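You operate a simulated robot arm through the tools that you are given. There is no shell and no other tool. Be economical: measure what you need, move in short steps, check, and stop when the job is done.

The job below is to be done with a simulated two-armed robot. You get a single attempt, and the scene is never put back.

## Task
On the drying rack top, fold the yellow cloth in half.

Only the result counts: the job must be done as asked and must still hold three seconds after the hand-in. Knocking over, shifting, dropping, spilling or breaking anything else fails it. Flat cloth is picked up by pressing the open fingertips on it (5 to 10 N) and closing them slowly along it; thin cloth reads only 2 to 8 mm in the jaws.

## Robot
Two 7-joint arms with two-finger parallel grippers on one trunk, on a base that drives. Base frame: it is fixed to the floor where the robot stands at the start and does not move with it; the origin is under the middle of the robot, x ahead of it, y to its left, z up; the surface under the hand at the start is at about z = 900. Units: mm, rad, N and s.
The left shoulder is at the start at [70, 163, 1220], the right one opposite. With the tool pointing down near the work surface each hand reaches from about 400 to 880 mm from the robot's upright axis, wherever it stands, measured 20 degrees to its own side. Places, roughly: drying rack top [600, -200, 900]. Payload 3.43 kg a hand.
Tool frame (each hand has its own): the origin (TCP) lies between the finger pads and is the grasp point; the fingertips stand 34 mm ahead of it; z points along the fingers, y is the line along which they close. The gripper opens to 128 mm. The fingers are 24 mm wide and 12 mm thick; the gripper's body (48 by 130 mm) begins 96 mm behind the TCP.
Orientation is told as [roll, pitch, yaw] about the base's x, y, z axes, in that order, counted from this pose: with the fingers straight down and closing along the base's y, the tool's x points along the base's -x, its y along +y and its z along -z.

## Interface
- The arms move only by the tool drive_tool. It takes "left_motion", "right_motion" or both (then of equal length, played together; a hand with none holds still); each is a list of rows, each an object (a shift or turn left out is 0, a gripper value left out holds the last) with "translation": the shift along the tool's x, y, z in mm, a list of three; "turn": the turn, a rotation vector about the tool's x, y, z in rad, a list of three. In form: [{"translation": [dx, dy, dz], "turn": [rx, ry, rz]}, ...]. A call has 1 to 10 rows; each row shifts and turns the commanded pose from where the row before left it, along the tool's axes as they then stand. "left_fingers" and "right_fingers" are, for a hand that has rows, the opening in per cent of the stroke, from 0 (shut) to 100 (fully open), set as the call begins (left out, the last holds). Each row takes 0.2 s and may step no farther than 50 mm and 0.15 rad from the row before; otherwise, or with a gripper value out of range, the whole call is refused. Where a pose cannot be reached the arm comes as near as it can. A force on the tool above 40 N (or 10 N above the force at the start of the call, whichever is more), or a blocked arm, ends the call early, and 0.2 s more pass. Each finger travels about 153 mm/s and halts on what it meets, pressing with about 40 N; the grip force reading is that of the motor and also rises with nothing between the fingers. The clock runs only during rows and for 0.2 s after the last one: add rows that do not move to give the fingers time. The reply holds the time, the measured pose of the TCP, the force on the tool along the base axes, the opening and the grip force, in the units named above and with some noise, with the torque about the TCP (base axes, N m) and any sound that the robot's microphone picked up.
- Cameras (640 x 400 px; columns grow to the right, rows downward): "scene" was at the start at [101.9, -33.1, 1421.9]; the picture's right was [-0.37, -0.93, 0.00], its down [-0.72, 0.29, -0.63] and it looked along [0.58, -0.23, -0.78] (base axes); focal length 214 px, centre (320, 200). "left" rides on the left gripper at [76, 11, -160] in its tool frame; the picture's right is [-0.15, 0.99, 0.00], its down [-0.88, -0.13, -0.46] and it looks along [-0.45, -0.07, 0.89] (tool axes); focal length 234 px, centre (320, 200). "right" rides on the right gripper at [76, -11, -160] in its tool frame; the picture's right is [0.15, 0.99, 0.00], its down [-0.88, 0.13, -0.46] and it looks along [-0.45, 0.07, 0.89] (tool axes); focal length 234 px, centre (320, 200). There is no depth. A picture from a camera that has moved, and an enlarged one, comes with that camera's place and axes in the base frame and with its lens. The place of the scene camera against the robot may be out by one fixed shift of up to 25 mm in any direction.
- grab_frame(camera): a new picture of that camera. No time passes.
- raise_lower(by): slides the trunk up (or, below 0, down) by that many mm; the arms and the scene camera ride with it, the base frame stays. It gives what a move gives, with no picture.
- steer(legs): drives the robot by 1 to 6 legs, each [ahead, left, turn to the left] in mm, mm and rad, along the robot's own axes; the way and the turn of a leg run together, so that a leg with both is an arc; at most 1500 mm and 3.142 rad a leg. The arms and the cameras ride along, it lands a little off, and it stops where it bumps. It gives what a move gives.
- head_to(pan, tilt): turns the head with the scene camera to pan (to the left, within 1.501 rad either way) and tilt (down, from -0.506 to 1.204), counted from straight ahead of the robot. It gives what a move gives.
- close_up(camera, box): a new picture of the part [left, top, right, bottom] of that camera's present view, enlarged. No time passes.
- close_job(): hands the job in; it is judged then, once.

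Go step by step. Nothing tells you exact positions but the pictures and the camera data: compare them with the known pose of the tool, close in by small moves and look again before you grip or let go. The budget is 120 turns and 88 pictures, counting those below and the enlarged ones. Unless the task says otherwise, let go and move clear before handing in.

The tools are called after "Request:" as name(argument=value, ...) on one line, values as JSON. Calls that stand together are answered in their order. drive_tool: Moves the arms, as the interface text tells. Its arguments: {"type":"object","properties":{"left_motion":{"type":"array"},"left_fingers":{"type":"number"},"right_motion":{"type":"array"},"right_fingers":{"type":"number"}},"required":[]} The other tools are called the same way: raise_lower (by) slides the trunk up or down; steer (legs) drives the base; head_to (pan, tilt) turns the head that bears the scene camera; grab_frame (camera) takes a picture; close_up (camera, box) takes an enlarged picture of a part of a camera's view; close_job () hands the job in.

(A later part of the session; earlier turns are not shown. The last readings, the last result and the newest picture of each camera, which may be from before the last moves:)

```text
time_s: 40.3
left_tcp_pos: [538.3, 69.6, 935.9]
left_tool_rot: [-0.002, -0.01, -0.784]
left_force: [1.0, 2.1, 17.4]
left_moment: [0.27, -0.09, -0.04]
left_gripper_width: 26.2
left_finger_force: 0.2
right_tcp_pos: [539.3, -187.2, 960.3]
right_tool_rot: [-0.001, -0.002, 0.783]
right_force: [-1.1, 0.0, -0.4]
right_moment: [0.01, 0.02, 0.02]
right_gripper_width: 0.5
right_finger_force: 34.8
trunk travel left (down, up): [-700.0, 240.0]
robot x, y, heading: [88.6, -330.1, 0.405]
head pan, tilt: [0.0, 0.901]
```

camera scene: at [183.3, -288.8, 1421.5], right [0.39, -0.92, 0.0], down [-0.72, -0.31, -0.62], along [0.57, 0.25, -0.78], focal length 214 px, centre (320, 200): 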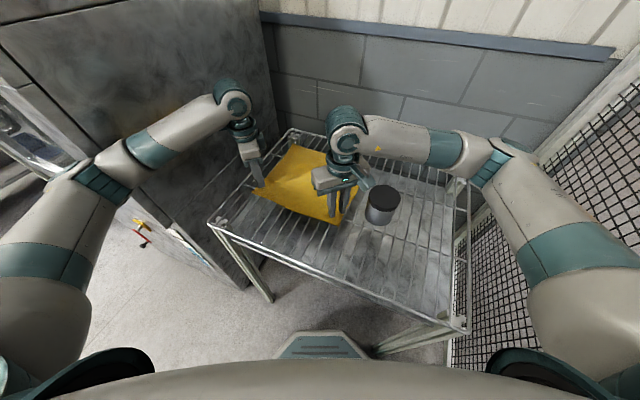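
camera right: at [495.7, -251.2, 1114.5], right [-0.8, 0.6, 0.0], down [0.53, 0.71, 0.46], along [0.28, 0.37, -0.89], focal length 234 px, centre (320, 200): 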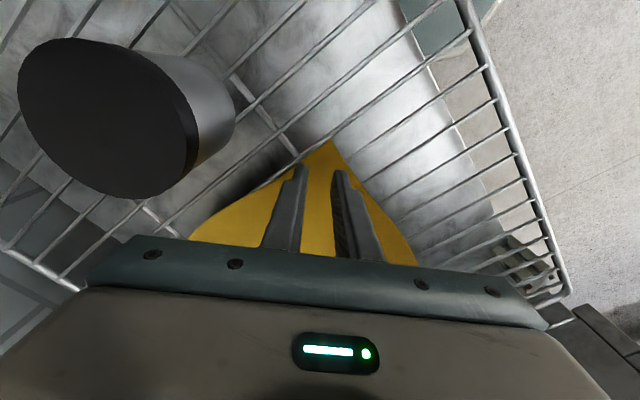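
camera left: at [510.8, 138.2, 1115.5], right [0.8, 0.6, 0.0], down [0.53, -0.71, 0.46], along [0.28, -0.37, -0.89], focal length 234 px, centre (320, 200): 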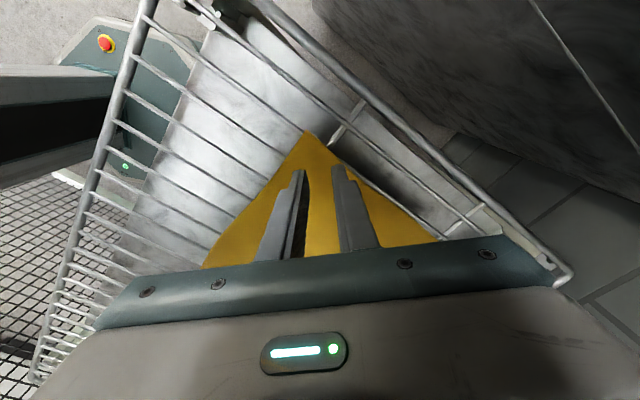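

Request:
drive_tool(left_motion=[{"translation": [0, 0, -0.2]}, {}], left_fingers=17)

Request:
drive_tool(left_motion=[{}, {}], left_fingers=14)

```text
time_s: 40.9
left_tcp_pos: [537.3, 68.7, 934.9]
left_tool_rot: [-0.003, -0.011, -0.783]
left_force: [-0.6, -2.7, 17.9]
left_moment: [0.07, -0.03, 0.01]
left_gripper_width: 20.3
left_finger_force: 0.1
right_tcp_pos: [539.6, -187.5, 960.1]
right_tool_rot: [-0.001, -0.001, 0.784]
right_force: [0.5, 0.2, 0.1]
right_moment: [-0.01, -0.01, -0.01]
right_gripper_width: 0.6
right_finger_force: 35.6
trunk travel left (down, up): [-700.0, 240.0]
robot x, y, heading: [93.5, -325.6, 0.402]
head pan, tilt: [0.0, 0.901]
```

```text
time_s: 41.5
left_tcp_pos: [537.3, 67.9, 936.3]
left_tool_rot: [-0.003, -0.011, -0.784]
left_force: [-0.2, -2.0, 18.8]
left_moment: [0.08, -0.04, 0.0]
left_gripper_width: 16.6
left_finger_force: 0.1
right_tcp_pos: [538.5, -186.2, 959.6]
right_tool_rot: [0.0, -0.004, 0.783]
right_force: [0.2, -0.2, 0.7]
right_moment: [-0.03, 0.03, -0.03]
right_gripper_width: 0.2
right_finger_force: 35.3
trunk travel left (down, up): [-700.0, 240.0]
robot x, y, heading: [89.5, -325.9, 0.407]
head pan, tilt: [0.0, 0.901]
```

Pressure is steady with both fingers loaded; I keep closing in small steps, watching the force.

Request:
drive_tool(left_motion=[{}, {}], left_fingers=11)

Request:
drive_tool(left_motion=[{}, {}], left_fingers=8)

Request:
close_up(camera="left", box=[220, 100, 420, 260])

```text
time_s: 42.1
left_tcp_pos: [537.5, 70.1, 935.5]
left_tool_rot: [-0.004, -0.01, -0.783]
left_force: [-0.1, -1.9, 20.5]
left_moment: [0.12, 0.02, 0.02]
left_gripper_width: 12.9
left_finger_force: 0.1
right_tcp_pos: [538.5, -188.6, 959.8]
right_tool_rot: [0.0, -0.002, 0.784]
right_force: [0.3, 0.0, -0.3]
right_moment: [0.0, 0.01, 0.0]
right_gripper_width: 0.4
right_finger_force: 35.2
trunk travel left (down, up): [-700.0, 240.0]
robot x, y, heading: [90.2, -331.2, 0.404]
head pan, tilt: [0.0, 0.901]
```

```text
time_s: 42.7
left_tcp_pos: [537.3, 69.0, 935.4]
left_tool_rot: [-0.005, -0.012, -0.784]
left_force: [-0.4, -1.5, 21.5]
left_moment: [0.11, 0.02, 0.0]
left_gripper_width: 9.5
left_finger_force: 0.0
right_tcp_pos: [539.8, -186.6, 960.4]
right_tool_rot: [-0.001, -0.001, 0.784]
right_force: [0.4, 0.7, 0.8]
right_moment: [0.02, 0.02, -0.01]
right_gripper_width: 0.6
right_finger_force: 34.8
trunk travel left (down, up): [-700.0, 240.0]
robot x, y, heading: [93.8, -331.8, 0.407]
head pan, tilt: [0.0, 0.901]
```

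```text
2.50 times, centred on (320, 180) of left
camera zoom: at [490.0, 132.5, 1093.7], right [0.8, 0.6, 0.0], down [0.53, -0.71, 0.46], along [0.28, -0.37, -0.89], focal length 585 px, centre (320, 250)
```

zoom: 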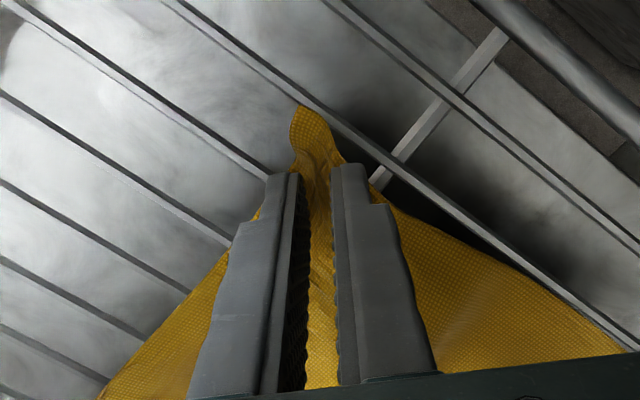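

Good bunching this time. I finish closing.

Request:
drive_tool(left_motion=[{}, {}], left_fingers=5)

Request:
drive_tool(left_motion=[{}, {}], left_fingers=2)

Request:
drive_tool(left_motion=[{}, {}], left_fingers=0)

Request:
drive_tool(left_motion=[{"translation": [0, 0, -12]}, {"translation": [0, 0, -12]}, {}])

Request:
close_up(camera="left", box=[220, 100, 420, 260])

```text
time_s: 43.3
left_tcp_pos: [538.0, 69.6, 936.0]
left_tool_rot: [-0.003, -0.011, -0.785]
left_force: [-0.3, -1.3, 21.4]
left_moment: [0.07, 0.06, 0.01]
left_gripper_width: 5.7
left_finger_force: 0.1
right_tcp_pos: [539.2, -186.8, 960.0]
right_tool_rot: [0.0, -0.003, 0.784]
right_force: [0.2, 2.0, 0.0]
right_moment: [0.06, 0.01, 0.02]
right_gripper_width: 0.6
right_finger_force: 35.5
trunk travel left (down, up): [-700.0, 240.0]
robot x, y, heading: [89.8, -331.9, 0.404]
head pan, tilt: [0.0, 0.901]
```

```text
time_s: 43.9
left_tcp_pos: [537.1, 69.0, 934.7]
left_tool_rot: [-0.004, -0.011, -0.785]
left_force: [0.5, -2.5, 21.6]
left_moment: [0.04, 0.07, 0.0]
left_gripper_width: 2.7
left_finger_force: 0.3
right_tcp_pos: [539.2, -186.6, 961.3]
right_tool_rot: [-0.001, -0.003, 0.785]
right_force: [-0.7, 2.4, -0.8]
right_moment: [0.08, 0.01, -0.03]
right_gripper_width: 0.5
right_finger_force: 36.0
trunk travel left (down, up): [-700.0, 240.0]
robot x, y, heading: [91.0, -329.9, 0.404]
head pan, tilt: [0.0, 0.901]
```

```text
time_s: 44.5
left_tcp_pos: [537.4, 68.1, 934.8]
left_tool_rot: [-0.004, -0.011, -0.784]
left_force: [-0.3, -1.6, 23.2]
left_moment: [0.01, 0.08, 0.02]
left_gripper_width: 1.5
left_finger_force: 36.8
right_tcp_pos: [538.8, -188.0, 959.6]
right_tool_rot: [-0.001, -0.001, 0.785]
right_force: [-0.1, 3.4, 1.2]
right_moment: [0.08, 0.02, -0.01]
right_gripper_width: 0.3
right_finger_force: 35.2
trunk travel left (down, up): [-700.0, 240.0]
robot x, y, heading: [88.4, -331.9, 0.407]
head pan, tilt: [0.0, 0.901]
```

```text
time_s: 45.3
left_tcp_pos: [537.3, 70.9, 957.6]
left_tool_rot: [-0.007, -0.007, -0.783]
left_force: [-0.5, -0.6, -0.2]
left_moment: [0.03, 0.01, -0.01]
left_gripper_width: 1.5
left_finger_force: 36.9
right_tcp_pos: [540.5, -185.9, 959.9]
right_tool_rot: [0.001, 0.0, 0.784]
right_force: [-0.5, 0.0, -0.3]
right_moment: [-0.01, -0.01, 0.01]
right_gripper_width: 0.7
right_finger_force: 35.7
trunk travel left (down, up): [-700.0, 240.0]
robot x, y, heading: [89.8, -326.9, 0.404]
head pan, tilt: [0.0, 0.901]
```

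```text
2.50 times, centred on (320, 180) of left
camera zoom: at [490.7, 134.3, 1115.4], right [0.8, 0.6, -0.01], down [0.53, -0.71, 0.46], along [0.27, -0.37, -0.89], focal length 585 px, centre (320, 250)
```

zoom: 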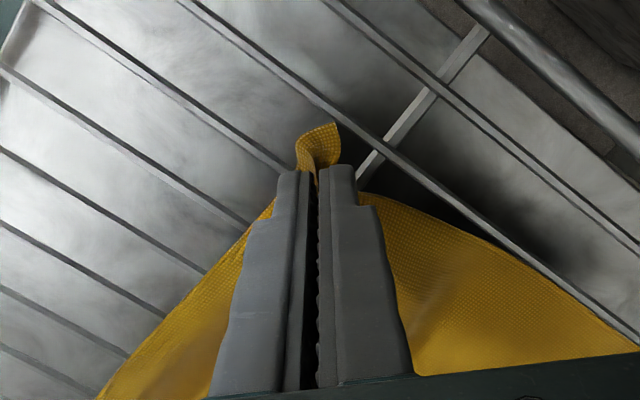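

Both corners are gripped now. I raise and carry both hands together in an arc toward the far edge, half-way first.

Request:
drive_tool(right_motion=[{"translation": [0, 0, -20]}, {"translation": [-3.5, -3.5, -18]}, {"translation": [-10.6, -10.6, -18]}, {"translation": [-14.1, -14.1, -16]}, {"translation": [-17.7, -17.7, -12]}, {"translation": [-17.7, -17.7, -10]}, {"translation": [-17.7, -17.7, -6]}, {}, {}], left_motion=[{"translation": [0, 0, -20]}, {"translation": [-3.5, 3.5, -18]}, {"translation": [-10.6, 10.6, -18]}, {"translation": [-14.1, 14.1, -16]}, {"translation": [-17.7, 17.7, -12]}, {"translation": [-17.7, 17.7, -10]}, {"translation": [-17.7, 17.7, -6]}, {}, {}])

Request:
grab_frame(camera="scene")

Request:
grab_frame(camera="left")

Request:
grab_frame(camera="right")

```text
time_s: 47.3
left_tcp_pos: [653.0, 73.1, 1058.2]
left_tool_rot: [-0.007, -0.009, -0.782]
left_force: [0.2, -0.5, 0.2]
left_moment: [-0.04, 0.02, -0.03]
left_gripper_width: 1.4
left_finger_force: 36.0
right_tcp_pos: [657.0, -186.4, 1059.5]
right_tool_rot: [0.0, -0.001, 0.783]
right_force: [-0.5, 0.4, 0.2]
right_moment: [-0.01, -0.03, 0.03]
right_gripper_width: 0.2
right_finger_force: 34.7
trunk travel left (down, up): [-700.0, 240.0]
robot x, y, heading: [93.4, -329.0, 0.408]
head pan, tilt: [0.0, 0.901]
```

```text
57 pictures are left
camera scene: at [187.7, -284.2, 1421.1], right [0.39, -0.92, 0.0], down [-0.72, -0.31, -0.62], along [0.57, 0.24, -0.78], focal length 214 px, centre (320, 200)
```

scene: 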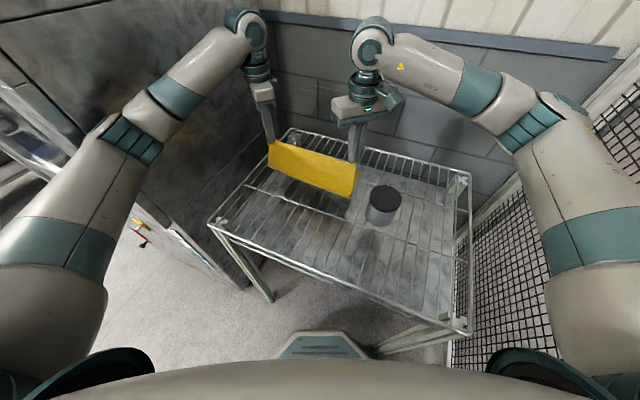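

```text
56 pictures are left
camera left: at [605.8, 136.9, 1216.9], right [0.8, 0.6, 0.0], down [0.53, -0.71, 0.46], along [0.27, -0.37, -0.89], focal length 234 px, centre (320, 200)
```

left: 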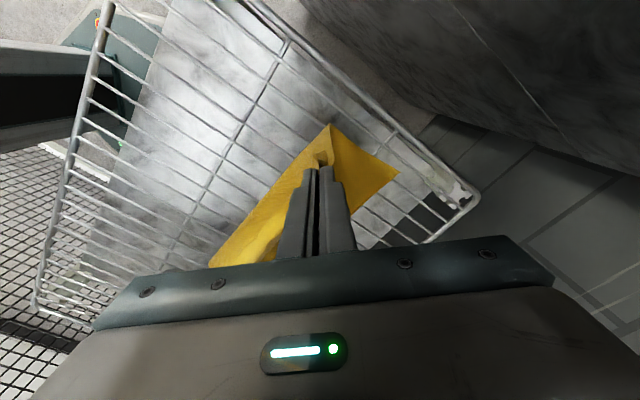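

```text
55 pictures are left
camera right: at [611.5, -248.0, 1218.0], right [-0.8, 0.6, 0.0], down [0.53, 0.71, 0.46], along [0.27, 0.36, -0.89], focal length 234 px, centre (320, 200)
```

right: 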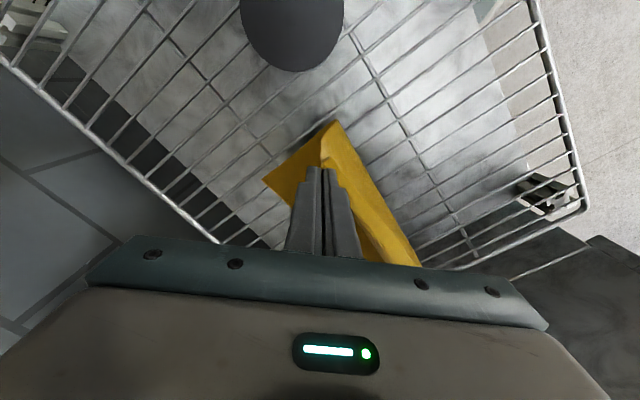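

The fold is rising nicely; far corners read ≈(764,108) and (754,−194). I bring both corners over and down to ~25 mm above the far edge.

Request:
drive_tool(right_motion=[{"translation": [-12.3, -10.3, 5]}, {"translation": [-12.3, -10.3, 15]}, {"translation": [-12.3, -10.3, 22]}, {"translation": [-12.3, -10.3, 28]}, {"translation": [-12.3, -10.3, 25]}, {}, {}, {}], left_motion=[{"translation": [-12.1, 14, 5]}, {"translation": [-12.1, 14, 15]}, {"translation": [-12.1, 14, 22]}, {"translation": [-12.1, 14, 28]}, {"translation": [-12.1, 14, 25]}, {}, {}, {}])

Request:
close_up(camera="scene", box=[220, 90, 420, 250])

Request:
grab_frame(camera="left")

Request:
grab_frame(camera="right")

```text
time_s: 49.1
left_tcp_pos: [745.8, 76.3, 961.6]
left_tool_rot: [-0.006, -0.009, -0.783]
left_force: [0.1, 0.0, -0.4]
left_moment: [-0.05, -0.04, 0.03]
left_gripper_width: 1.5
left_finger_force: 36.5
right_tcp_pos: [736.2, -178.6, 965.9]
right_tool_rot: [0.0, -0.001, 0.783]
right_force: [1.0, 0.8, -0.3]
right_moment: [-0.01, 0.01, -0.06]
right_gripper_width: 0.4
right_finger_force: 35.6
trunk travel left (down, up): [-700.0, 240.0]
robot x, y, heading: [88.3, -329.5, 0.407]
head pan, tilt: [0.0, 0.901]
```

```text
2.50 times, centred on (320, 170) of scene
camera zoom: at [187.1, -284.6, 1421.2], right [0.39, -0.92, 0.0], down [-0.72, -0.31, -0.62], along [0.57, 0.24, -0.78], focal length 536 px, centre (320, 275)
```

zoom: 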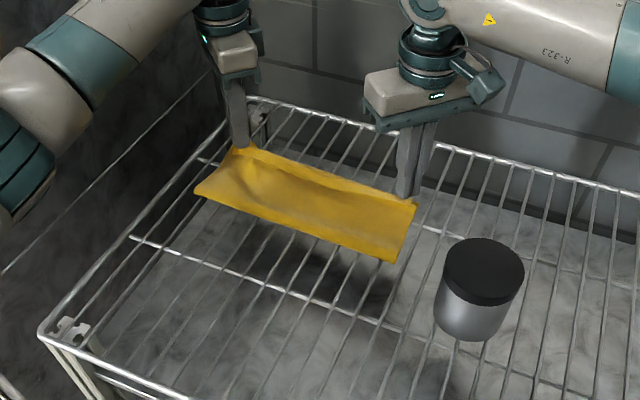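

```text
53 pictures are left
camera left: at [698.0, 140.7, 1121.3], right [0.8, 0.6, 0.0], down [0.53, -0.71, 0.46], along [0.27, -0.37, -0.89], focal length 234 px, centre (320, 200)
```

left: 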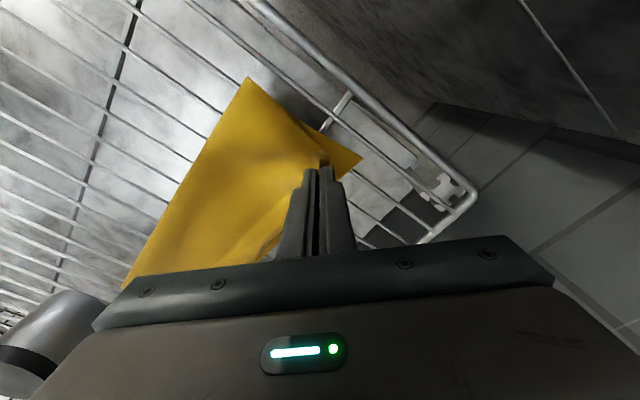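

```text
52 pictures are left
camera right: at [688.5, -240.5, 1124.5], right [-0.8, 0.6, 0.0], down [0.53, 0.71, 0.46], along [0.27, 0.37, -0.89], focal length 234 px, centre (320, 200)
```

right: 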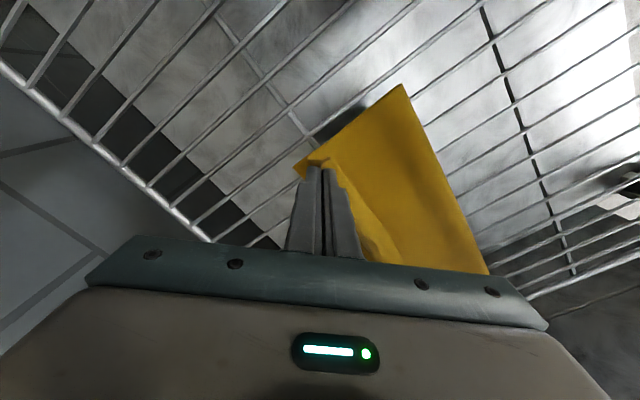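

Nearly perfect overlay: both hands need ~9 mm more in +y. I shift, lower to ~12 mm, and look before release.

Request:
drive_tool(right_motion=[{"translation": [-6.4, 6.4, 5]}, {"translation": [0, 0, 10]}, {}, {}, {}], left_motion=[{"translation": [6.3, 6.4, 3]}, {"translation": [0, 0, 9]}, {}, {}, {}])

Request:
drive_tool(right_motion=[{}, {}], left_motion=[{}, {}], right_fingers=5, left_fingers=5)

Request:
drive_tool(right_motion=[{}, {}], left_motion=[{}, {}], right_fingers=14, left_fingers=14)

Request:
close_up(camera="left", box=[180, 60, 460, 260])

Request:
close_up(camera="right", box=[180, 60, 460, 260])

```text
time_s: 50.3
left_tcp_pos: [744.2, 86.0, 950.1]
left_tool_rot: [-0.006, -0.009, -0.783]
left_force: [-0.3, 0.2, 0.2]
left_moment: [0.01, -0.02, -0.01]
left_gripper_width: 1.5
left_finger_force: 36.5
right_tcp_pos: [734.6, -169.7, 950.6]
right_tool_rot: [0.001, 0.0, 0.782]
right_force: [-0.2, 0.4, 0.4]
right_moment: [0.01, -0.02, 0.0]
right_gripper_width: 0.3
right_finger_force: 35.6
trunk travel left (down, up): [-700.0, 240.0]
robot x, y, heading: [88.2, -331.3, 0.401]
head pan, tilt: [0.0, 0.901]
```

```text
time_s: 50.9
left_tcp_pos: [746.0, 86.0, 951.9]
left_tool_rot: [-0.005, -0.008, -0.784]
left_force: [0.3, 0.5, 0.6]
left_moment: [-0.01, -0.01, 0.04]
left_gripper_width: 6.3
left_finger_force: 0.0
right_tcp_pos: [734.5, -170.3, 950.9]
right_tool_rot: [0.001, 0.0, 0.784]
right_force: [-0.4, -0.3, 0.2]
right_moment: [0.0, 0.03, 0.01]
right_gripper_width: 6.4
right_finger_force: 0.0
trunk travel left (down, up): [-700.0, 240.0]
robot x, y, heading: [89.6, -327.5, 0.406]
head pan, tilt: [0.0, 0.901]
```

```text
time_s: 51.5
left_tcp_pos: [745.2, 86.3, 951.2]
left_tool_rot: [-0.005, -0.008, -0.784]
left_force: [0.8, 0.1, 0.0]
left_moment: [0.05, -0.01, 0.02]
left_gripper_width: 17.8
left_finger_force: 0.0
right_tcp_pos: [735.6, -170.1, 948.4]
right_tool_rot: [0.0, 0.001, 0.785]
right_force: [0.0, 0.0, 0.0]
right_moment: [0.01, 0.03, 0.0]
right_gripper_width: 17.9
right_finger_force: 0.0
trunk travel left (down, up): [-700.0, 240.0]
robot x, y, heading: [89.4, -326.6, 0.409]
head pan, tilt: [0.0, 0.901]
```

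```text
2.00 times, centred on (320, 160) of left
camera zoom: at [698.2, 149.8, 1109.5], right [0.8, 0.6, 0.0], down [0.53, -0.71, 0.46], along [0.27, -0.37, -0.89], focal length 468 px, centre (320, 280)
```

zoom: 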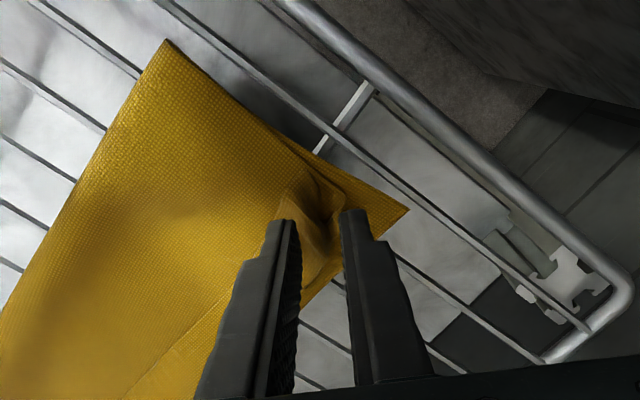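

```text
2.00 times, centred on (320, 160) of right
camera zoom: at [688.6, -232.8, 1108.4], right [-0.8, 0.6, 0.0], down [0.53, 0.71, 0.46], along [0.27, 0.37, -0.89], focal length 468 px, centre (320, 280)
```

zoom: 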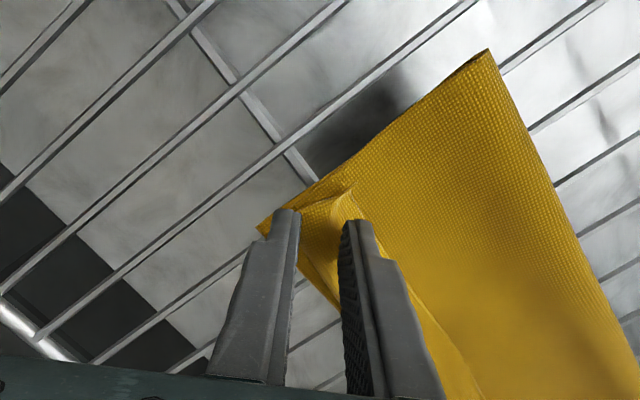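

Released; I rise straight up and inspect the fold.

Request:
drive_tool(right_motion=[{"translation": [0, 0, -20]}, {"translation": [0, 0, -40]}, {"translation": [0, 0, -40]}, {"translation": [0, 0, -20]}, {}], left_motion=[{"translation": [0, 0, -20]}, {"translation": [0, 0, -40]}, {"translation": [0, 0, -40]}, {"translation": [0, 0, -20]}, {}])

Request:
grab_frame(camera="left")

Request:
grab_frame(camera="right")

Request:
close_up(camera="scene", box=[220, 90, 420, 250])

```text
time_s: 52.7
left_tcp_pos: [746.1, 88.6, 1069.1]
left_tool_rot: [-0.005, -0.009, -0.784]
left_force: [0.2, 0.3, 0.7]
left_moment: [0.0, 0.0, 0.0]
left_gripper_width: 18.0
left_finger_force: 0.0
right_tcp_pos: [734.8, -169.8, 1070.1]
right_tool_rot: [0.001, -0.001, 0.783]
right_force: [0.5, 0.3, -0.1]
right_moment: [0.02, 0.0, -0.03]
right_gripper_width: 18.0
right_finger_force: 0.0
trunk travel left (down, up): [-700.0, 240.0]
robot x, y, heading: [88.8, -331.6, 0.403]
head pan, tilt: [0.0, 0.901]
```

```text
49 pictures are left
camera left: at [698.9, 151.4, 1228.0], right [0.8, 0.6, 0.0], down [0.53, -0.71, 0.46], along [0.27, -0.37, -0.89], focal length 234 px, centre (320, 200)
```

left: 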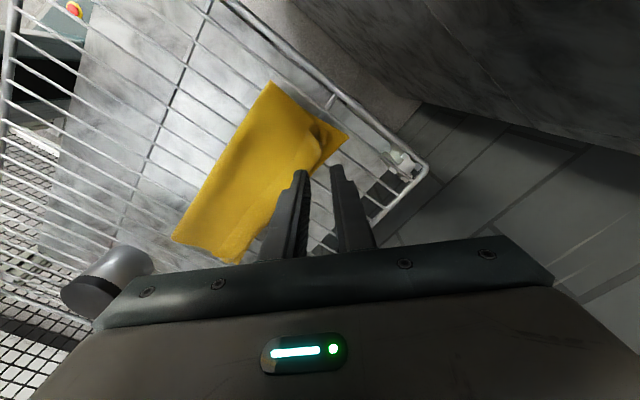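

```text
48 pictures are left
camera right: at [689.2, -231.4, 1227.9], right [-0.8, 0.6, 0.0], down [0.53, 0.71, 0.46], along [0.27, 0.37, -0.89], focal length 234 px, centre (320, 200)
```

right: 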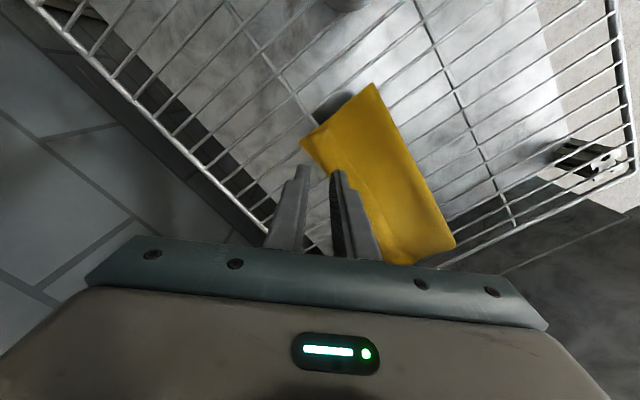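

```text
2.50 times, centred on (320, 170) of scene
camera zoom: at [187.5, -284.5, 1421.2], right [0.39, -0.92, 0.0], down [-0.72, -0.31, -0.62], along [0.57, 0.24, -0.78], focal length 536 px, centre (320, 275)
```

zoom: 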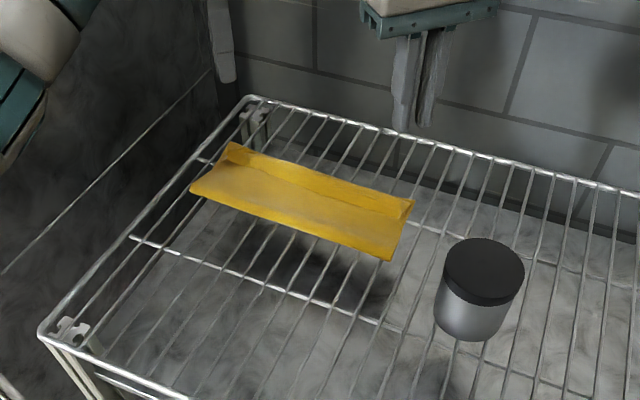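

The cloth is folded; I zoom to judge the edge and the left corner's dog-ear.

Request:
close_up(camera="left", box=[160, 70, 400, 270])

Request:
close_up(camera="right", box=[270, 70, 470, 270])

```text
2.00 times, centred on (280, 170) of left
camera zoom: at [698.9, 151.4, 1228.0], right [0.8, 0.6, 0.0], down [0.53, -0.71, 0.46], along [0.27, -0.37, -0.89], focal length 468 px, centre (400, 260)
```

zoom: 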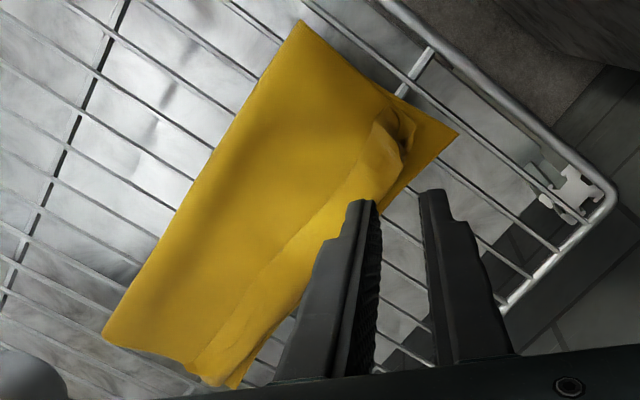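

```text
2.00 times, centred on (370, 170) of right
camera zoom: at [689.2, -231.4, 1227.9], right [-0.8, 0.6, 0.0], down [0.53, 0.71, 0.46], along [0.27, 0.37, -0.89], focal length 468 px, centre (220, 260)
```

zoom: 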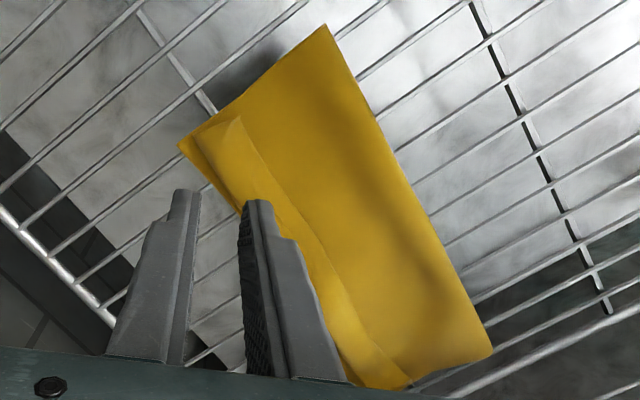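

The fold is there, but a ~35 mm hem of the upper edge is turned back on top (free edge at x≈712–726). I'll open the jaws along y and sweep four fingertips gently forward to flip this hem over; first I position behind it.

Request:
drive_tool(right_motion=[{"turn": [0, 0, 0.131]}, {"turn": [0, 0, 0.131]}, {"turn": [0, 0, 0.131]}, {"turn": [0, 0, 0.131]}, {"turn": [0, 0, 0.131]}, {"turn": [0, 0, 0.129]}, {"translation": [25, 30, 0]}, {"translation": [20, 27, 0]}, {}, {}], left_motion=[{"turn": [0, 0, -0.131]}, {"turn": [0, 0, -0.131]}, {"turn": [0, 0, -0.131]}, {"turn": [0, 0, -0.131]}, {"turn": [0, 0, -0.131]}, {"turn": [0, 0, -0.129]}, {"translation": [26, -23, 0]}, {"translation": [20, -20, 0]}, {}, {}], right_fingers=78, left_fingers=78)

Request:
grab_frame(camera="right")

Request:
grab_frame(camera="left")

```text
time_s: 54.9
left_tcp_pos: [697.5, 44.4, 1070.5]
left_tool_rot: [-0.01, -0.003, 0.003]
left_force: [-0.3, -0.7, -0.4]
left_moment: [0.0, -0.05, 0.02]
left_gripper_width: 99.8
left_finger_force: 0.2
right_tcp_pos: [688.6, -110.1, 1068.4]
right_tool_rot: [0.001, -0.001, 0.003]
right_force: [0.2, 0.4, 0.8]
right_moment: [0.01, -0.03, 0.01]
right_gripper_width: 100.0
right_finger_force: 0.1
trunk travel left (down, up): [-700.0, 240.0]
robot x, y, heading: [90.9, -330.2, 0.404]
head pan, tilt: [0.0, 0.901]
```

```text
44 pictures are left
camera right: at [611.7, -121.9, 1227.6], right [-0.15, 0.99, 0.0], down [0.88, 0.13, 0.46], along [0.45, 0.07, -0.89], focal length 234 px, centre (320, 200)
```

right: 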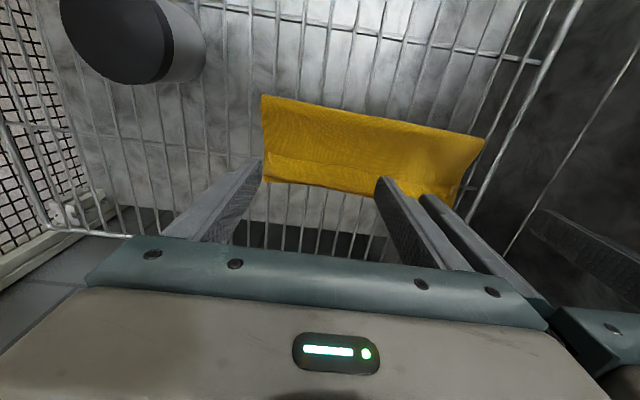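

```text
43 pictures are left
camera left: at [620.4, 57.1, 1229.5], right [0.15, 0.99, -0.01], down [0.88, -0.12, 0.46], along [0.45, -0.08, -0.89], focal length 234 px, centre (320, 200)
```

left: 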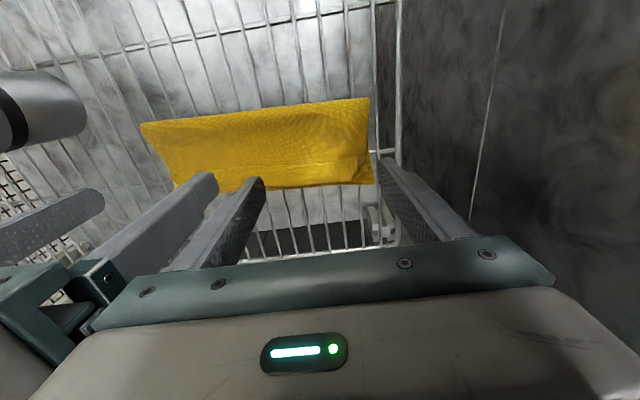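

Request:
close_up(camera="right", box=[240, 80, 400, 220])

Request:
close_up(camera="left", box=[220, 80, 400, 220])

```text
2.86 times, centred on (320, 150) of right
camera zoom: at [611.7, -121.9, 1227.6], right [-0.15, 0.99, 0.0], down [0.88, 0.13, 0.46], along [0.45, 0.07, -0.89], focal length 669 px, centre (320, 343)
```

zoom: 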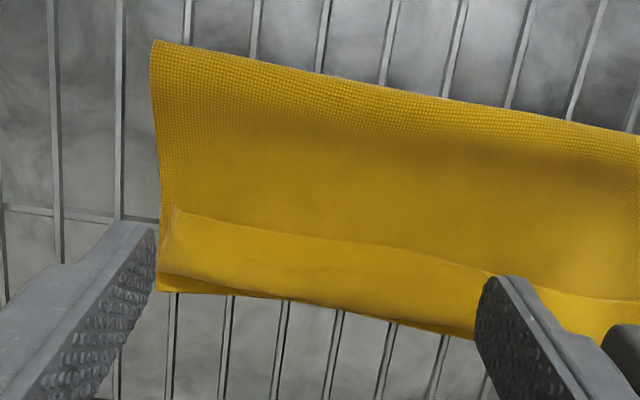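

```text
2.86 times, centred on (310, 150) of left
camera zoom: at [620.4, 57.1, 1229.5], right [0.15, 0.99, -0.01], down [0.88, -0.12, 0.46], along [0.45, -0.08, -0.89], focal length 669 px, centre (349, 343)
```

zoom: 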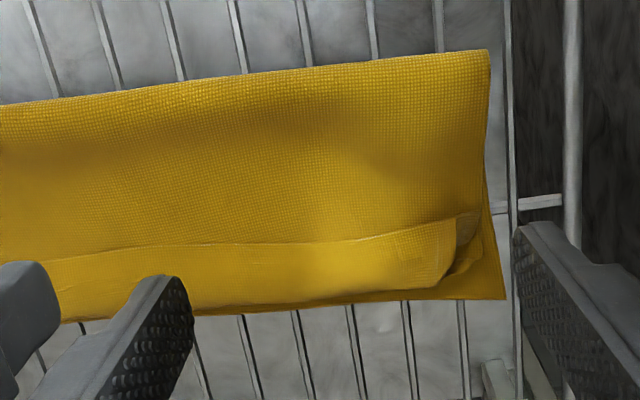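

The hem's free edge lies at x≈713 (right) to 725 (left). I trim the finger spacing and lower to just above the cloth behind that edge.

Request:
drive_tool(right_motion=[{"translation": [0, -3, 30]}, {"translation": [0, 0, 40]}, {"translation": [0, 0, 35]}, {"translation": [0, 0, 15]}, {}, {}], left_motion=[{"translation": [0, -5, 30]}, {"translation": [0, 0, 40]}, {"translation": [0, 0, 37]}, {"translation": [0, 0, 15]}, {}, {}], right_fingers=72, left_fingers=62)

Request:
close_up(camera="right", box=[200, 60, 480, 260])

Request:
close_up(camera="left", box=[180, 60, 460, 260])

```text
time_s: 56.3
left_tcp_pos: [699.7, 37.3, 949.8]
left_tool_rot: [-0.009, -0.002, 0.001]
left_force: [0.1, 0.8, -0.5]
left_moment: [0.0, 0.03, 0.02]
left_gripper_width: 79.6
left_finger_force: 0.0
right_tcp_pos: [689.7, -114.6, 951.4]
right_tool_rot: [-0.001, 0.0, 0.0]
right_force: [-0.5, -0.1, 0.3]
right_moment: [0.02, 0.04, -0.02]
right_gripper_width: 92.6
right_finger_force: 0.0
trunk travel left (down, up): [-700.0, 240.0]
robot x, y, heading: [86.4, -328.9, 0.408]
head pan, tilt: [0.0, 0.901]
```

```text
2.00 times, centred on (340, 160) of right
camera zoom: at [613.8, -126.7, 1109.2], right [-0.15, 0.99, 0.0], down [0.88, 0.13, 0.46], along [0.45, 0.07, -0.89], focal length 468 px, centre (280, 280)
```

zoom: 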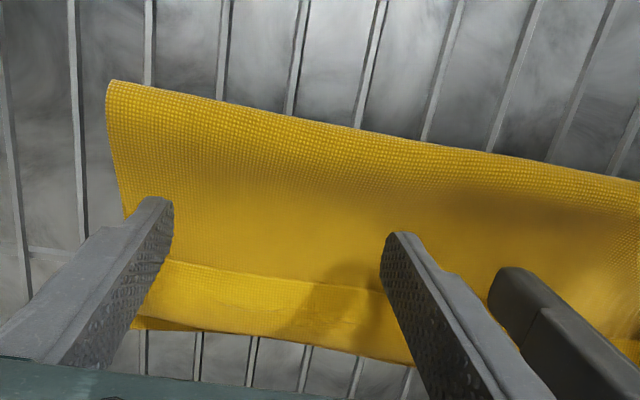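

```text
2.00 times, centred on (320, 160) of left
camera zoom: at [622.3, 50.9, 1108.6], right [0.15, 0.99, -0.01], down [0.88, -0.13, 0.46], along [0.45, -0.08, -0.89], focal length 468 px, centre (320, 280)
```

zoom: 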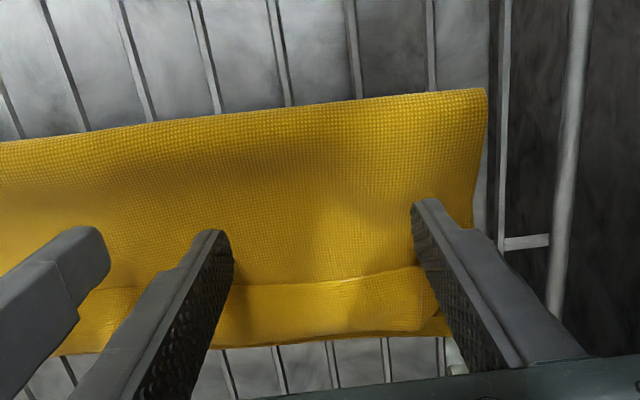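

Positioned just behind the free edge. I lower to a light touch.

Request:
drive_tool(right_motion=[{"translation": [0, 0, 4]}, {"translation": [0, 0, 4]}, {}], left_motion=[{"translation": [0, 0, 4]}, {"translation": [0, 0, 3]}, {}])

Request:
drive_tool(right_motion=[{"translation": [0, 0, 2]}, {}], left_motion=[{"translation": [0, 0, 2]}, {}])

Request:
drive_tool(right_motion=[{"translation": [0, 0, 1.5]}, {}], left_motion=[{"translation": [0, 0, 1.5]}, {}])

```text
time_s: 57.1
left_tcp_pos: [700.5, 39.0, 943.0]
left_tool_rot: [-0.011, -0.002, 0.002]
left_force: [0.3, 0.7, -0.2]
left_moment: [-0.02, 0.03, -0.02]
left_gripper_width: 79.2
left_finger_force: 0.0
right_tcp_pos: [689.4, -115.1, 942.3]
right_tool_rot: [0.0, -0.002, -0.002]
right_force: [0.5, 0.0, 0.5]
right_moment: [0.02, 0.02, 0.0]
right_gripper_width: 92.2
right_finger_force: 0.1
trunk travel left (down, up): [-700.0, 240.0]
robot x, y, heading: [86.2, -328.4, 0.407]
head pan, tilt: [0.0, 0.901]
```

```text
time_s: 57.7
left_tcp_pos: [699.7, 39.0, 939.9]
left_tool_rot: [-0.01, -0.001, -0.001]
left_force: [0.0, -0.4, -0.3]
left_moment: [0.01, -0.03, 0.0]
left_gripper_width: 79.5
left_finger_force: 0.0
right_tcp_pos: [689.5, -113.9, 939.0]
right_tool_rot: [-0.001, -0.001, -0.001]
right_force: [1.1, 0.5, 0.0]
right_moment: [0.01, 0.0, 0.0]
right_gripper_width: 92.2
right_finger_force: 0.0
trunk travel left (down, up): [-700.0, 240.0]
robot x, y, heading: [92.4, -327.7, 0.399]
head pan, tilt: [0.0, 0.901]
```

```text
time_s: 58.3
left_tcp_pos: [699.4, 38.3, 937.9]
left_tool_rot: [-0.011, -0.002, 0.0]
left_force: [0.0, 0.0, -0.2]
left_moment: [-0.02, 0.0, 0.02]
left_gripper_width: 79.5
left_finger_force: 0.1
right_tcp_pos: [690.6, -115.2, 939.4]
right_tool_rot: [0.002, 0.001, 0.0]
right_force: [0.6, 0.7, -0.4]
right_moment: [0.01, -0.03, 0.0]
right_gripper_width: 92.3
right_finger_force: 0.1
trunk travel left (down, up): [-700.0, 240.0]
robot x, y, heading: [88.3, -331.3, 0.407]
head pan, tilt: [0.0, 0.901]
```

Tips are about 1–2 mm above the wires with no load, which is right for pushing the hem. I sweep forward 40 mm slowly and look.

Request:
drive_tool(right_motion=[{"translation": [-5, 0, 0]}, {"translation": [-5, 0, 0]}, {"translation": [-5, 0, 0]}, {"translation": [-5, 0, 0]}, {"translation": [-5, 0, 0]}, {"translation": [-5, 0, 0]}, {"translation": [-5, 0, 0]}, {"translation": [-5, 0, 0]}, {}], left_motion=[{"translation": [-5, 0, 0]}, {"translation": [-5, 0, 0]}, {"translation": [-5, 0, 0]}, {"translation": [-5, 0, 0]}, {"translation": [-5, 0, 0]}, {"translation": [-5, 0, 0]}, {"translation": [-5, 0, 0]}, {"translation": [-5, 0, 0]}, {}])

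Request:
close_up(camera="right", box=[200, 60, 480, 260])

Request:
close_up(camera="left", box=[180, 60, 460, 260])

```text
time_s: 60.3
left_tcp_pos: [738.8, 38.8, 938.5]
left_tool_rot: [-0.011, -0.001, 0.0]
left_force: [-0.4, 0.9, 1.0]
left_moment: [-0.01, 0.02, 0.01]
left_gripper_width: 79.4
left_finger_force: 0.1
right_tcp_pos: [731.2, -115.9, 937.4]
right_tool_rot: [0.0, 0.0, 0.0]
right_force: [0.0, 0.6, 0.0]
right_moment: [0.0, 0.02, -0.03]
right_gripper_width: 92.1
right_finger_force: 0.1
trunk travel left (down, up): [-700.0, 240.0]
robot x, y, heading: [90.0, -330.6, 0.404]
head pan, tilt: [0.0, 0.901]
```

```text
2.00 times, centred on (340, 160) of right
camera zoom: at [654.2, -127.5, 1096.1], right [-0.15, 0.99, 0.0], down [0.88, 0.13, 0.46], along [0.45, 0.07, -0.89], focal length 468 px, centre (280, 280)
```

zoom: 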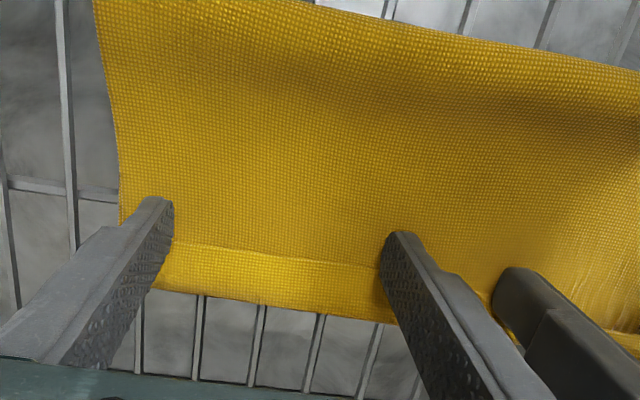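

```text
2.00 times, centred on (320, 160) of left
camera zoom: at [661.8, 51.3, 1097.5], right [0.15, 0.99, -0.01], down [0.88, -0.13, 0.46], along [0.45, -0.08, -0.89], focal length 468 px, centre (320, 280)
```

zoom: 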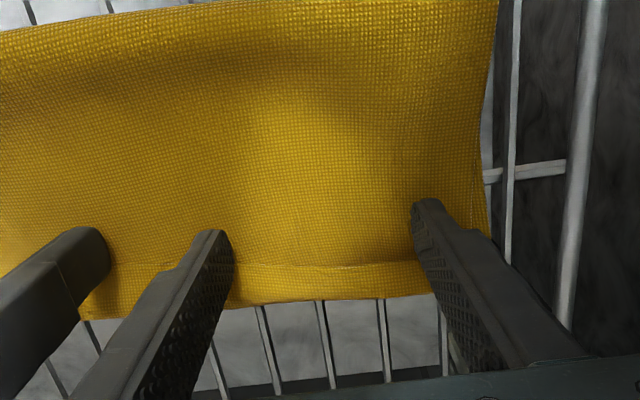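

The hem is being pushed along (free edge from 715 to ~737). I continue forward 35 mm.

Request:
drive_tool(right_motion=[{"translation": [-5, 0, 0]}, {"translation": [-5, 0, 0]}, {"translation": [-5, 0, 0]}, {"translation": [-5, 0, 0]}, {"translation": [-5, 0, 0]}, {"translation": [-5, 0, 0]}, {"translation": [-5, 0, 0]}, {}], left_motion=[{"translation": [-5, 0, 0]}, {"translation": [-5, 0, 0]}, {"translation": [-5, 0, 0]}, {"translation": [-5, 0, 0]}, {"translation": [-5, 0, 0]}, {"translation": [-5, 0, 0]}, {"translation": [-5, 0, 0]}, {}])

Request:
close_up(camera="right", box=[200, 60, 480, 260])

Request:
close_up(camera="left", box=[180, 60, 460, 260])

Request:
close_up(camera="scene", box=[220, 90, 420, 250])

```text
time_s: 62.1
left_tcp_pos: [774.9, 37.8, 939.9]
left_tool_rot: [-0.012, -0.004, 0.001]
left_force: [0.0, 0.3, -0.6]
left_moment: [-0.02, -0.01, -0.04]
left_gripper_width: 79.5
left_finger_force: 0.2
right_tcp_pos: [765.1, -116.0, 937.4]
right_tool_rot: [0.0, 0.0, 0.001]
right_force: [-0.1, -0.5, 0.3]
right_moment: [-0.02, -0.01, 0.0]
right_gripper_width: 92.2
right_finger_force: 0.0
trunk travel left (down, up): [-700.0, 240.0]
robot x, y, heading: [90.6, -326.0, 0.407]
head pan, tilt: [0.0, 0.901]
```

```text
2.00 times, centred on (340, 160) of right
camera zoom: at [688.9, -127.1, 1096.2], right [-0.15, 0.99, 0.0], down [0.88, 0.13, 0.46], along [0.45, 0.07, -0.89], focal length 468 px, centre (280, 280)
```

zoom: 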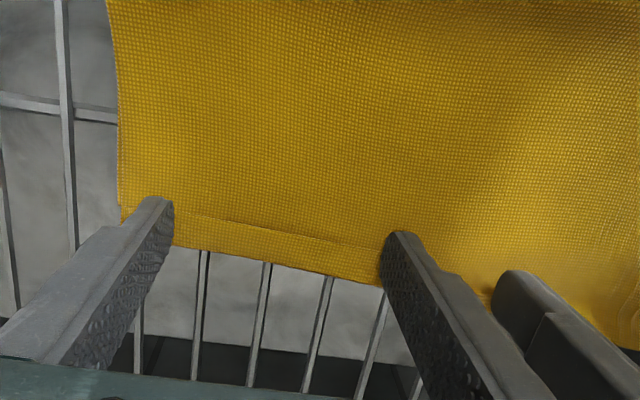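

```text
2.00 times, centred on (320, 160) of left
camera zoom: at [697.4, 50.9, 1098.7], right [0.15, 0.99, -0.01], down [0.88, -0.13, 0.46], along [0.45, -0.08, -0.89], focal length 468 px, centre (320, 280)
```

zoom: 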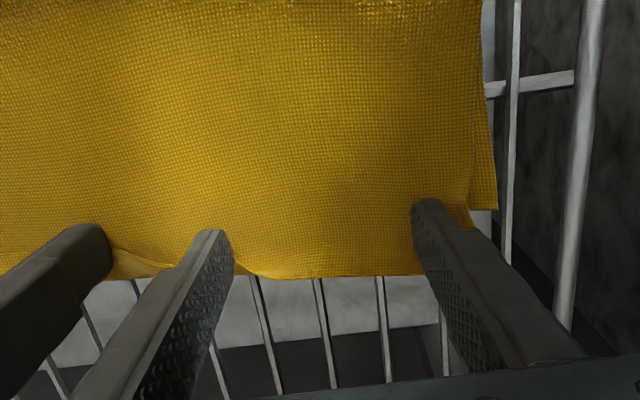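

```text
2.50 times, centred on (320, 170) of scene
camera zoom: at [186.9, -284.5, 1421.2], right [0.39, -0.92, 0.0], down [-0.72, -0.31, -0.62], along [0.57, 0.24, -0.78], focal length 536 px, centre (320, 275)
```

zoom: 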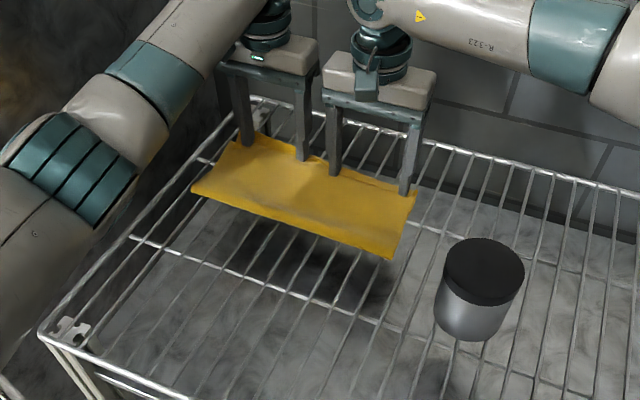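

The left part appears fully unfolded. I lift straight up and inspect.

Request:
drive_tool(right_motion=[{"translation": [0, 0, -15]}, {"translation": [0, 0, -40]}, {"translation": [0, 0, -45]}, {"translation": [20, 0, -20]}, {"translation": [40, 0, 0]}, {"translation": [40, 0, 0]}, {}, {}], left_motion=[{"translation": [0, 0, -15]}, {"translation": [0, 0, -40]}, {"translation": [0, 0, -45]}, {"translation": [20, 0, -20]}, {"translation": [40, 0, 0]}, {"translation": [40, 0, 0]}, {}, {}])

Request:
close_up(camera="right", box=[230, 80, 430, 240])

Request:
close_up(camera="left", box=[200, 80, 400, 240])

Request:
close_up(camera="scene", box=[220, 90, 420, 250])

```text
time_s: 63.9
left_tcp_pos: [671.7, 37.9, 1057.1]
left_tool_rot: [-0.01, -0.002, 0.003]
left_force: [0.4, -1.0, -0.1]
left_moment: [-0.02, -0.04, 0.04]
left_gripper_width: 79.5
left_finger_force: 0.1
right_tcp_pos: [665.6, -116.5, 1059.4]
right_tool_rot: [0.0, 0.0, 0.0]
right_force: [-0.1, -0.4, -1.0]
right_moment: [0.0, 0.0, 0.02]
right_gripper_width: 92.2
right_finger_force: 0.1
trunk travel left (down, up): [-700.0, 240.0]
robot x, y, heading: [90.7, -328.6, 0.406]
head pan, tilt: [0.0, 0.901]
```

```text
2.50 times, centred on (330, 160) of right
camera zoom: at [589.7, -128.5, 1216.7], right [-0.15, 0.99, 0.0], down [0.88, 0.13, 0.46], along [0.45, 0.07, -0.89], focal length 585 px, centre (295, 300)
```

zoom: 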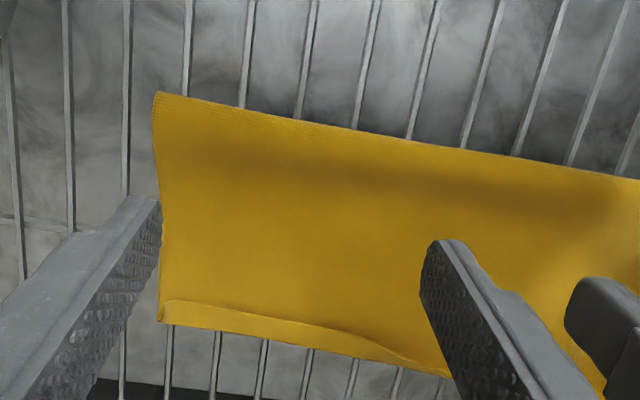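

```text
2.50 times, centred on (300, 160) of left
camera zoom: at [594.9, 51.6, 1216.5], right [0.15, 0.99, -0.01], down [0.88, -0.12, 0.46], along [0.45, -0.08, -0.89], focal length 585 px, centre (370, 300)
```

zoom: 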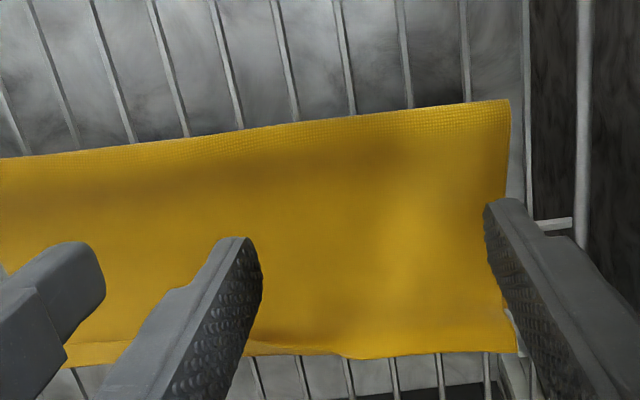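

```text
2.50 times, centred on (320, 170) of scene
camera zoom: at [186.7, -284.4, 1421.2], right [0.39, -0.92, 0.0], down [-0.72, -0.31, -0.62], along [0.57, 0.24, -0.78], focal length 536 px, centre (320, 275)
```

zoom: 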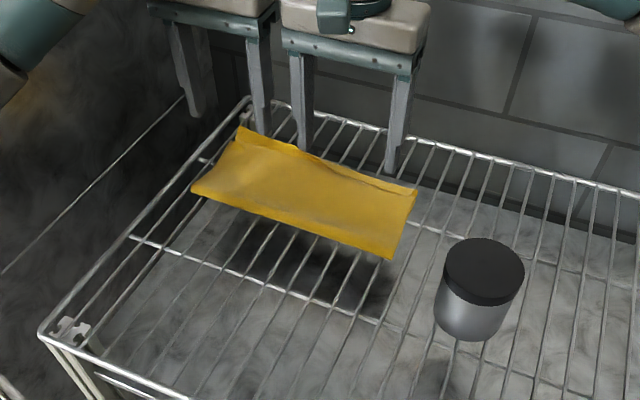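

Left is flat now; the right third still shows a narrow band. I zoom in on it.

Request:
close_up(camera="right", box=[270, 140, 370, 210])

Request:
close_up(camera="scene", box=[310, 140, 360, 180])

```text
5.71 times, centred on (320, 175) of right
camera zoom: at [589.7, -128.5, 1216.7], right [-0.15, 0.99, 0.0], down [0.88, 0.13, 0.46], along [0.45, 0.07, -0.89], focal length 1338 px, centre (320, 343)
```

zoom: 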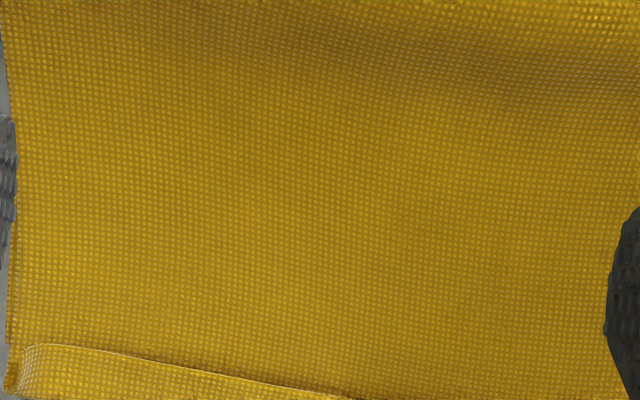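

```text
10.00 times, centred on (335, 160) of scene
camera zoom: at [186.7, -284.4, 1421.2], right [0.39, -0.92, 0.0], down [-0.72, -0.31, -0.62], along [0.57, 0.24, -0.78], focal length 2145 px, centre (170, 600)
```

zoom: 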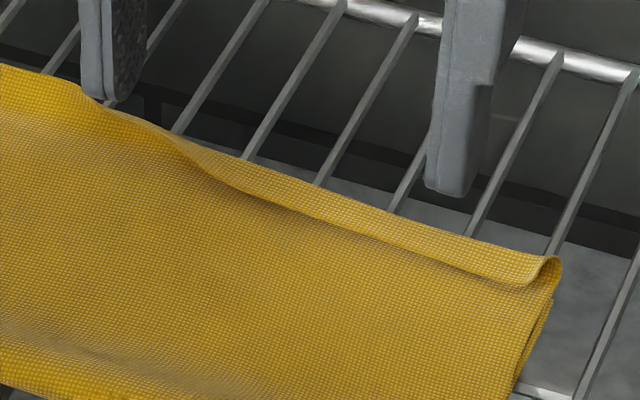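

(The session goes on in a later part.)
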